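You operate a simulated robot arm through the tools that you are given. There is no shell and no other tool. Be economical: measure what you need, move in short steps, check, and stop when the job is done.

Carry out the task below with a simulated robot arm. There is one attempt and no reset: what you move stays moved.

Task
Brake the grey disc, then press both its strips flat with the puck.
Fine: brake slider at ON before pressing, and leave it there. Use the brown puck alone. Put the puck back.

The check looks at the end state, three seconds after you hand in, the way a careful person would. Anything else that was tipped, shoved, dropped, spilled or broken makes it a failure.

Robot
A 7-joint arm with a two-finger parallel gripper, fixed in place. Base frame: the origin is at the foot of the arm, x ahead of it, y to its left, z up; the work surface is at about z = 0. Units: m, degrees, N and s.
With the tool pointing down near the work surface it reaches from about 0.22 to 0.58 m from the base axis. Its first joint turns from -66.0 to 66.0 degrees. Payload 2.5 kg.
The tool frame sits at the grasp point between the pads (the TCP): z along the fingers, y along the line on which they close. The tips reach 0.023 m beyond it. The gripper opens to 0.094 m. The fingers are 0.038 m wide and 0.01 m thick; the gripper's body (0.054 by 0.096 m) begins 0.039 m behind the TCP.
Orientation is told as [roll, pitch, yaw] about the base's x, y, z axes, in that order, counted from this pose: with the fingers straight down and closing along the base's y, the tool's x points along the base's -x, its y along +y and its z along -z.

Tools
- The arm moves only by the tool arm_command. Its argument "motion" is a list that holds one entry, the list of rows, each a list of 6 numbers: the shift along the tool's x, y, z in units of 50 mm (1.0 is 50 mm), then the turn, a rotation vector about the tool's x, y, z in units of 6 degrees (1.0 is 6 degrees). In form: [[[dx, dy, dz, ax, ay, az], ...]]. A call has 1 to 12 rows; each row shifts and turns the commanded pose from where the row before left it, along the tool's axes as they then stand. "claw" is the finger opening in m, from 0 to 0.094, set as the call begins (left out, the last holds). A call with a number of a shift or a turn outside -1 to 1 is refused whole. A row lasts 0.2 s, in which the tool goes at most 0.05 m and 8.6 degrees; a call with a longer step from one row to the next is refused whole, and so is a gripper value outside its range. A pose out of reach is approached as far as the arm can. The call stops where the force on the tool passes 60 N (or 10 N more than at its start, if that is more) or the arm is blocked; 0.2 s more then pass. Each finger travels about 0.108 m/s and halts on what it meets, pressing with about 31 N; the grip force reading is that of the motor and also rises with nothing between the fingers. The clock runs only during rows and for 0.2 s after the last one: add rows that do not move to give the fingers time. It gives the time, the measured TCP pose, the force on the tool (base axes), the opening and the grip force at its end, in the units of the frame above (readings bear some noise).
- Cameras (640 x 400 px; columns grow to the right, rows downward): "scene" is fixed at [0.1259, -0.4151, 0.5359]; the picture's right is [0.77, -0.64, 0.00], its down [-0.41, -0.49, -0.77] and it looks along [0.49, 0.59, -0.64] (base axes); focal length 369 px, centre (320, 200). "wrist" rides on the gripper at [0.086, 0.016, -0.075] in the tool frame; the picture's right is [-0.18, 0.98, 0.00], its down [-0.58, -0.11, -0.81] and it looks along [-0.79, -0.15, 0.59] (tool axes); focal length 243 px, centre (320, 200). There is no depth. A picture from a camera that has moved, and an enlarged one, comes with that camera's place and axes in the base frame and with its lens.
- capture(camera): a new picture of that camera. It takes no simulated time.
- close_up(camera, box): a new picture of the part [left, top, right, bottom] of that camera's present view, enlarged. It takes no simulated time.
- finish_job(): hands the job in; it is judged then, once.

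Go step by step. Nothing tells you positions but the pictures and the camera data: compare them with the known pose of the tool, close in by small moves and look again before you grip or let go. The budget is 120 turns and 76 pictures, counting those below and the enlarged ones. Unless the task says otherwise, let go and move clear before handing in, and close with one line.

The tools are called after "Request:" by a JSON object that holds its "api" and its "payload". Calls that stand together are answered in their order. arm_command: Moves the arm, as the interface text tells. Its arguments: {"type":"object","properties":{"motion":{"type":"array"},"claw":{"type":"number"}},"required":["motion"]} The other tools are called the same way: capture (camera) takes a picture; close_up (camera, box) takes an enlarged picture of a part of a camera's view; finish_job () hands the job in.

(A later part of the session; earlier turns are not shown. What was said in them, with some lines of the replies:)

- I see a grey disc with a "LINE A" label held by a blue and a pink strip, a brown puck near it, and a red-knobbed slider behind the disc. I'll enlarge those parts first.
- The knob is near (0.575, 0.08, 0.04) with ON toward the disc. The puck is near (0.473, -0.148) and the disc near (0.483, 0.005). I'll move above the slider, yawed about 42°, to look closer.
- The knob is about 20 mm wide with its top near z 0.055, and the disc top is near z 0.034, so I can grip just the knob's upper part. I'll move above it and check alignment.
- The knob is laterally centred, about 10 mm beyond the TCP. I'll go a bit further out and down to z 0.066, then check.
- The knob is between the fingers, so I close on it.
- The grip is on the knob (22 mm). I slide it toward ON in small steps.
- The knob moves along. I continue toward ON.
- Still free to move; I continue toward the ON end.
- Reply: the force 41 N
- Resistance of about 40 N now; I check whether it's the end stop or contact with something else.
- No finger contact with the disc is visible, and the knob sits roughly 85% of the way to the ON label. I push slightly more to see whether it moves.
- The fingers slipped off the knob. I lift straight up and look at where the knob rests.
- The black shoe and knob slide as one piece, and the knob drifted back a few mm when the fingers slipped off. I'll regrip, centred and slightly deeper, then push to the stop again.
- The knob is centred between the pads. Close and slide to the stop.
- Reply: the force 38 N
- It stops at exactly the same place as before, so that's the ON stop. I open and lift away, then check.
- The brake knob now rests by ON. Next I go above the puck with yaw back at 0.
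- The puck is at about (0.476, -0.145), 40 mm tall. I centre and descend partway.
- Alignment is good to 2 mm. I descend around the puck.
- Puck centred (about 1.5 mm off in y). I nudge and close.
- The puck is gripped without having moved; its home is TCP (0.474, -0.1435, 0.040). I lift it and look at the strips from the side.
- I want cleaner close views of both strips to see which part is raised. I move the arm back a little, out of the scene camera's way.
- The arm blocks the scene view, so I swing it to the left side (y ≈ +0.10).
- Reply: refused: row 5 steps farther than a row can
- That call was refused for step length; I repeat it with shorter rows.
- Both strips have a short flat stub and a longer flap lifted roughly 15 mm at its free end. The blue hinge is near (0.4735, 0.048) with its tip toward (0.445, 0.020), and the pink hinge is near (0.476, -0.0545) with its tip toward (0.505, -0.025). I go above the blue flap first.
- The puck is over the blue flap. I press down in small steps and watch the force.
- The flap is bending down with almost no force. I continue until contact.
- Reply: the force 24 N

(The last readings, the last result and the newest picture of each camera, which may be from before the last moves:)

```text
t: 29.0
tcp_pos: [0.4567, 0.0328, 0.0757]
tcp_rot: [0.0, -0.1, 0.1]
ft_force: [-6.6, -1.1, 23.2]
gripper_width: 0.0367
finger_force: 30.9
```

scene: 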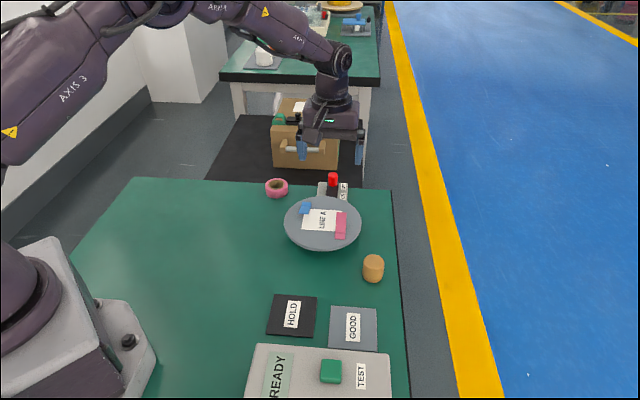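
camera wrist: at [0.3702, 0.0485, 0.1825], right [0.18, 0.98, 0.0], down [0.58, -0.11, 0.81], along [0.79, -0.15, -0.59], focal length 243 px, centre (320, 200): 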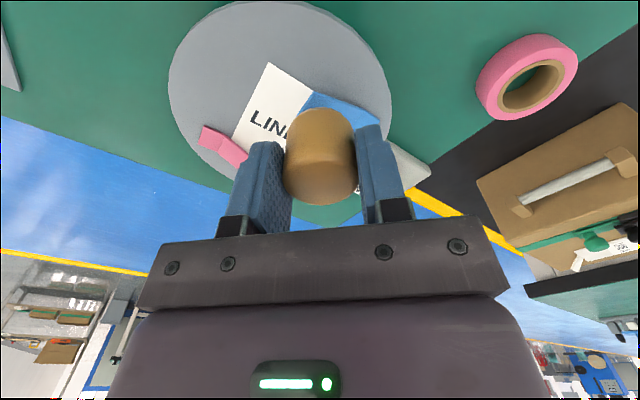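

Contact at z ≈ 0.076 with 23 N. I press slightly harder, hold, then lift and look.

Request:
{"api": "arm_command", "payload": {"motion": [[[0, 0, 0.03, 0, 0, 0], [0, 0, 0, 0, 0, 0], [0, 0, 0, 0, 0, 0], [0, 0, 0, 0, 0, 0]]]}}

Request:
{"api": "arm_command", "payload": {"motion": [[[0, 0, -0.2, 0, 0, 0], [0, 0, -0.5, 0, 0, 0], [0, 0, -0.5, 0, 0, 0], [0, 0, 0, 0, 0, 0]]]}}

Request:
{"api": "close_up", "payload": {"camera": "scene", "box": [280, 190, 370, 250]}}

```text
t: 30.0
tcp_pos: [0.4571, 0.0319, 0.0737]
tcp_rot: [0.0, -0.3, 0.0]
ft_force: [1.2, -1.1, 25.2]
gripper_width: 0.0365
finger_force: 30.9
```

```text
t: 31.0
tcp_pos: [0.4551, 0.0329, 0.1325]
tcp_rot: [0.0, 0.1, -0.1]
ft_force: [-0.8, 0.8, -1.1]
gripper_width: 0.0366
finger_force: 30.6
```

```text
6.67 times, centred on (325, 220) of scene
camera zoom: at [0.1259, -0.4151, 0.5359], right [0.77, -0.64, 0.0], down [-0.41, -0.49, -0.77], along [0.49, 0.59, -0.64], focal length 2460 px, centre (287, 67)
```

zoom: 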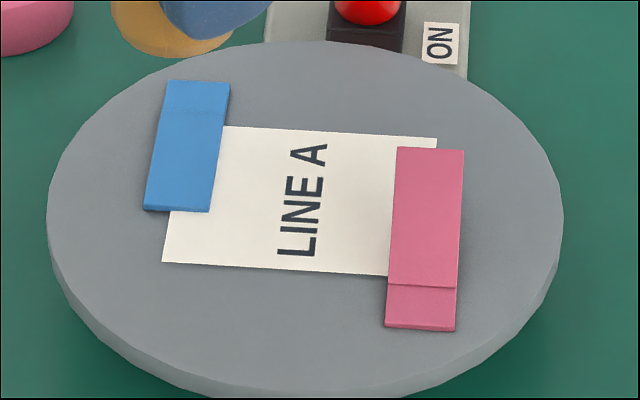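

The blue strip is now flat and stays flat. Now the pink flap, centred near (0.4925, -0.037).

Request:
{"api": "arm_command", "payload": {"motion": [[[-0.374, -0.699, 0, 0, 0, 0], [-0.374, -0.699, 0, 0, 0, 0], [0, 0, 0.3, 0, 0, 0], [0, 0, 0.2, 0, 0, 0], [0, 0, 0, 0, 0, 0]]]}}

Request:
{"api": "close_up", "payload": {"camera": "scene", "box": [260, 150, 380, 250]}}

```text
t: 32.2
tcp_pos: [0.4934, -0.0365, 0.1088]
tcp_rot: [-0.1, -0.1, 0.0]
ft_force: [-0.3, 0.4, -0.5]
gripper_width: 0.0368
finger_force: 31.2
```

```text
4.00 times, centred on (320, 200) of scene
camera zoom: at [0.1259, -0.4151, 0.5359], right [0.77, -0.64, 0.0], down [-0.41, -0.49, -0.77], along [0.49, 0.59, -0.64], focal length 1476 px, centre (320, 200)
```

zoom: 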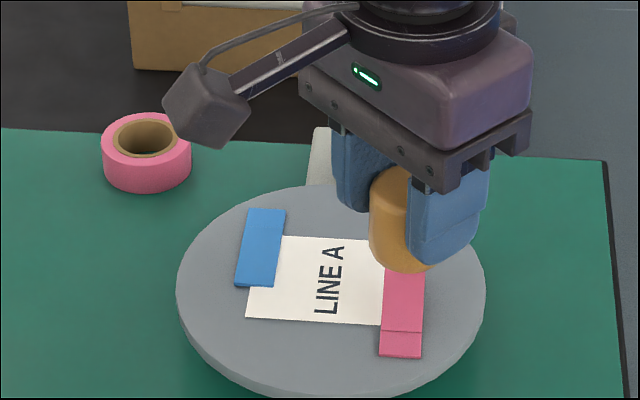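

The puck is centred over the pink strip. I press down the same way.

Request:
{"api": "arm_command", "payload": {"motion": [[[0, 0, 0.12, 0, 0, 0], [0, 0, 0.12, 0, 0, 0], [0, 0, 0.12, 0, 0, 0], [0, 0, 0.12, 0, 0, 0], [0, 0, 0.1, 0, 0, 0], [0, 0, 0, 0, 0, 0]]]}}

Request:
{"api": "arm_command", "payload": {"motion": [[[0, 0, 0.04, 0, 0, 0], [0, 0, 0.04, 0, 0, 0], [0, 0, 0, 0, 0, 0]]]}}

```text
t: 33.6
tcp_pos: [0.4937, -0.0374, 0.0788]
tcp_rot: [0.0, 0.0, 0.1]
ft_force: [-0.6, -0.2, -1.0]
gripper_width: 0.0368
finger_force: 31.0
```

```text
t: 34.4
tcp_pos: [0.4944, -0.0373, 0.0753]
tcp_rot: [0.0, 0.0, 0.0]
ft_force: [-1.3, -1.3, 5.1]
gripper_width: 0.0367
finger_force: 31.5
```

Request:
{"api": "arm_command", "payload": {"motion": [[[0, 0, 0.04, 0, 0, 0], [0, 0, 0.02, 0, 0, 0], [0, 0, 0, 0, 0, 0], [0, 0, 0, 0, 0, 0]]]}}

Request:
{"api": "arm_command", "payload": {"motion": [[[0, 0, -0.2, 0, 0, 0], [0, 0, -0.5, 0, 0, 0], [0, 0, -0.5, 0, 0, 0], [0, 0, 0, 0, 0, 0]]]}}

Request:
{"api": "close_up", "payload": {"camera": "scene", "box": [280, 190, 370, 250]}}

```text
t: 35.4
tcp_pos: [0.4956, -0.0382, 0.0732]
tcp_rot: [0.0, -0.4, 0.1]
ft_force: [1.4, -0.4, 27.3]
gripper_width: 0.0364
finger_force: 30.8
```

```text
t: 36.4
tcp_pos: [0.4927, -0.037, 0.1313]
tcp_rot: [0.0, 0.1, -0.1]
ft_force: [0.2, -0.3, -1.3]
gripper_width: 0.0368
finger_force: 31.2
```

```text
6.67 times, centred on (325, 220) of scene
camera zoom: at [0.1259, -0.4151, 0.5359], right [0.77, -0.64, 0.0], down [-0.41, -0.49, -0.77], along [0.49, 0.59, -0.64], focal length 2460 px, centre (287, 67)
```

zoom: 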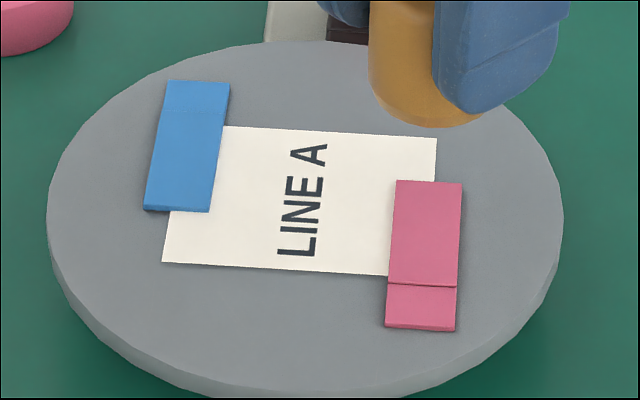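

Pink also looks flat. I carry the puck back above its home and check the strips from the side view on the way.

Request:
{"api": "arm_command", "payload": {"motion": [[[0.36, -0.7, 0, 0, 0, 0], [0, -0.7, 0, 0, 0, 0], [0, -0.73, 0.3, 0, 0, 0], [0, 0, 0, 0, 0, 0]]]}}

Request:
{"api": "close_up", "payload": {"camera": "wrist", "box": [400, 0, 640, 180]}}

Request:
{"api": "close_up", "payload": {"camera": "scene", "box": [310, 200, 430, 300]}}

```text
t: 37.4
tcp_pos: [0.4755, -0.1435, 0.1156]
tcp_rot: [0.0, 0.0, 0.1]
ft_force: [-0.3, -0.3, -1.3]
gripper_width: 0.037
finger_force: 30.5
```

```text
2.22 times, centred on (520, 90) of wrist
camera zoom: at [0.3891, -0.1275, 0.1909], right [0.18, 0.98, 0.0], down [0.58, -0.11, 0.81], along [0.79, -0.15, -0.59], focal length 539 px, centre (-124, 444)
```

zoom: 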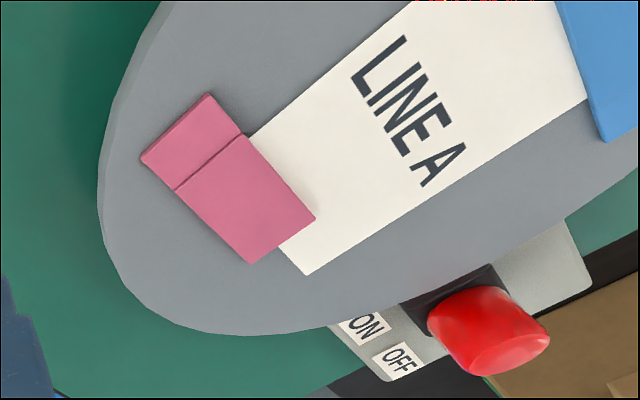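

```text
4.00 times, centred on (370, 250) of scene
camera zoom: at [0.1259, -0.4151, 0.5359], right [0.77, -0.64, 0.0], down [-0.41, -0.49, -0.77], along [0.49, 0.59, -0.64], focal length 1476 px, centre (120, 0)
```

zoom: 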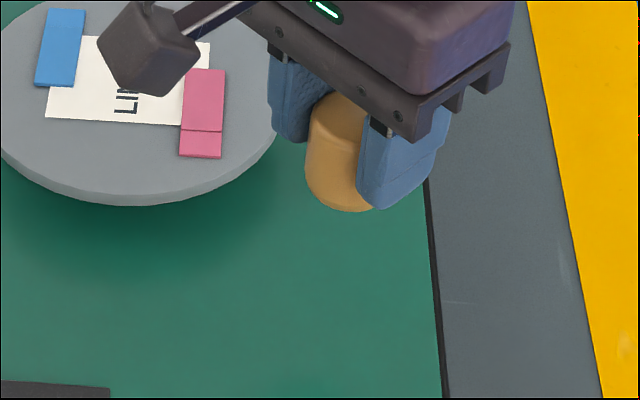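

Both strips lie flat and the brake is still at ON. I lower the puck onto its home spot.

Request:
{"api": "arm_command", "payload": {"motion": [[[0, 0, 0.4, 0, 0, 0], [0, 0, 0.4, 0, 0, 0], [0, 0, 0.4, 0, 0, 0], [0.01, 0, 0.2, 0, 0, 0], [0, 0, 0.06, 0, 0, 0], [0, 0, 0, 0, 0, 0]]]}}

Request:
{"api": "close_up", "payload": {"camera": "scene", "box": [310, 200, 430, 300]}}

```text
t: 38.8
tcp_pos: [0.4752, -0.1443, 0.0441]
tcp_rot: [0.0, 0.1, 0.0]
ft_force: [0.2, 0.7, -1.5]
gripper_width: 0.0365
finger_force: 31.1
```

```text
4.00 times, centred on (370, 250) of scene
camera zoom: at [0.1259, -0.4151, 0.5359], right [0.77, -0.64, 0.0], down [-0.41, -0.49, -0.77], along [0.49, 0.59, -0.64], focal length 1476 px, centre (120, 0)
```

zoom: 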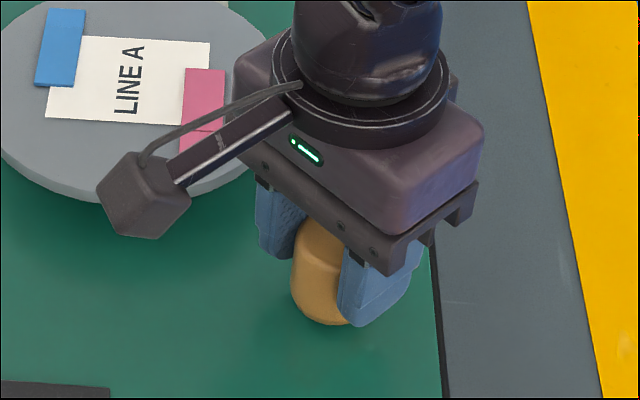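

Request:
{"api": "arm_command", "payload": {"motion": [[[0, 0, 0.04, 0, 0, 0], [0, 0, 0.03, 0, 0, 0], [0, 0, 0, 0, 0, 0]]]}}

```text
t: 39.6
tcp_pos: [0.4753, -0.1439, 0.0396]
tcp_rot: [0.0, 0.0, 0.0]
ft_force: [-0.5, -0.6, -0.7]
gripper_width: 0.0364
finger_force: 30.8
```

No contact yet at the original grip height; I feel downward in 1 mm steps.

Request:
{"api": "arm_command", "payload": {"motion": [[[0, 0, 0.03, 0, 0, 0], [0, 0, 0, 0, 0, 0]]]}}

Request:
{"api": "close_up", "payload": {"camera": "scene", "box": [310, 200, 430, 300]}}

```text
t: 40.2
tcp_pos: [0.4742, -0.1432, 0.0384]
tcp_rot: [0.0, 0.0, 0.0]
ft_force: [-0.7, -0.1, -0.8]
gripper_width: 0.0365
finger_force: 30.9
```

```text
4.00 times, centred on (370, 250) of scene
camera zoom: at [0.1259, -0.4151, 0.5359], right [0.77, -0.64, 0.0], down [-0.41, -0.49, -0.77], along [0.49, 0.59, -0.64], focal length 1476 px, centre (120, 0)
```

zoom: 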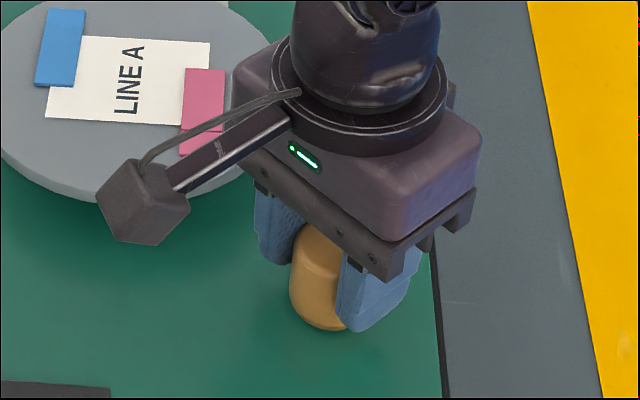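

Request:
{"api": "arm_command", "payload": {"motion": [[[0, 0, 0.02, 0, 0, 0], [0, 0, 0.02, 0, 0, 0], [0, 0, 0, 0, 0, 0]]]}}

```text
t: 41.0
tcp_pos: [0.4741, -0.1426, 0.0379]
tcp_rot: [0.0, 0.0, 0.0]
ft_force: [-5.2, 2.7, 10.0]
gripper_width: 0.0366
finger_force: 30.7
```

The puck touches the table (10 N). I release it, opening only moderately, then lift clear and check.

Request:
{"api": "arm_command", "payload": {"motion": [[[0, 0, -0.01, 0, 0, 0], [0, 0, 0, 0, 0, 0], [0, 0, 0, 0, 0, 0], [0, 0, 0, 0, 0, 0]]], "claw": 0.08}}

Request:
{"api": "arm_command", "payload": {"motion": [[[0, 0, -0.3, 0, 0, 0], [0, 0, -0.7, 0, 0, 0], [0, 0, -0.8, 0, 0, 0], [0.7, 0, -0.5, 0, 0, 0], [0.8, 0, -0.3, 0, 0, 0], [0.5, 0.7, 0, 0, 0, 0], [0.5, 0.8, 0, 0, 0, 0], [0, 0.9, 0, 0, 0, 0], [0, 0.9, 0, 0, 0, 0], [0, 0, 0, 0, 0, 0]]]}}

Request:
{"api": "capture", "payload": {"camera": "scene"}}

Request:
{"api": "close_up", "payload": {"camera": "scene", "box": [260, 160, 420, 290]}}

Request:
{"api": "close_up", "payload": {"camera": "scene", "box": [280, 165, 370, 250]}}

```text
t: 42.0
tcp_pos: [0.4743, -0.1436, 0.0373]
tcp_rot: [0.0, 0.0, 0.0]
ft_force: [0.8, 0.4, -0.5]
gripper_width: 0.08
finger_force: 0.1
```

```text
t: 44.2
tcp_pos: [0.3485, 0.0218, 0.1684]
tcp_rot: [0.0, 0.0, -0.1]
ft_force: [-0.5, -0.1, -0.1]
gripper_width: 0.0801
finger_force: 0.2
```

```text
23 pictures are left
```

scene: 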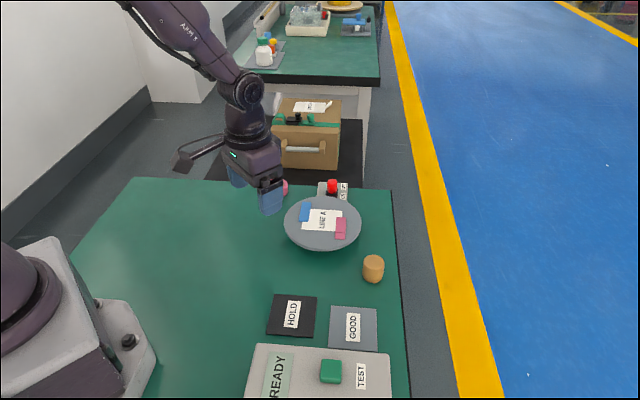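

```text
3.08 times, centred on (340, 225) of scene
camera zoom: at [0.1259, -0.415, 0.5359], right [0.77, -0.64, 0.0], down [-0.41, -0.49, -0.77], along [0.49, 0.59, -0.64], focal length 1135 px, centre (258, 123)
```

zoom: 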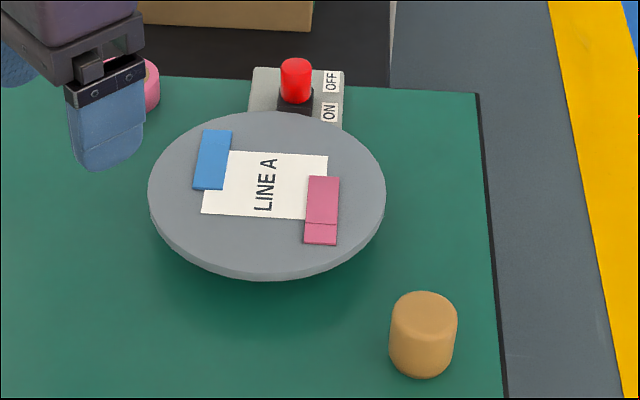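

```text
4.71 times, centred on (325, 208) of scene
camera zoom: at [0.1259, -0.415, 0.5359], right [0.77, -0.64, 0.0], down [-0.41, -0.49, -0.77], along [0.49, 0.59, -0.64], focal length 1736 px, centre (296, 165)
```

zoom: 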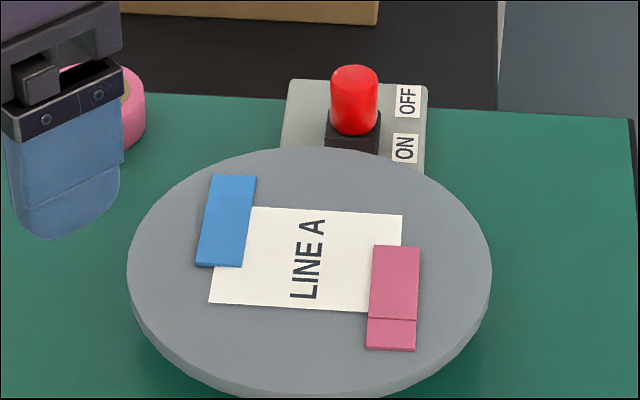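

The grey disc is braked with its slider at ON, both strips are pressed flat, the brown puck is back on its spot, and the arm is clear.

Request:
{"api": "finish_job", "payload": {}}

```text
The job is handed in.
```

I set the grey disc's brake slider to ON and left it there. Then I pressed the blue and pink strips flat with the brown puck, put the puck back on its spot, and moved the arm clear.
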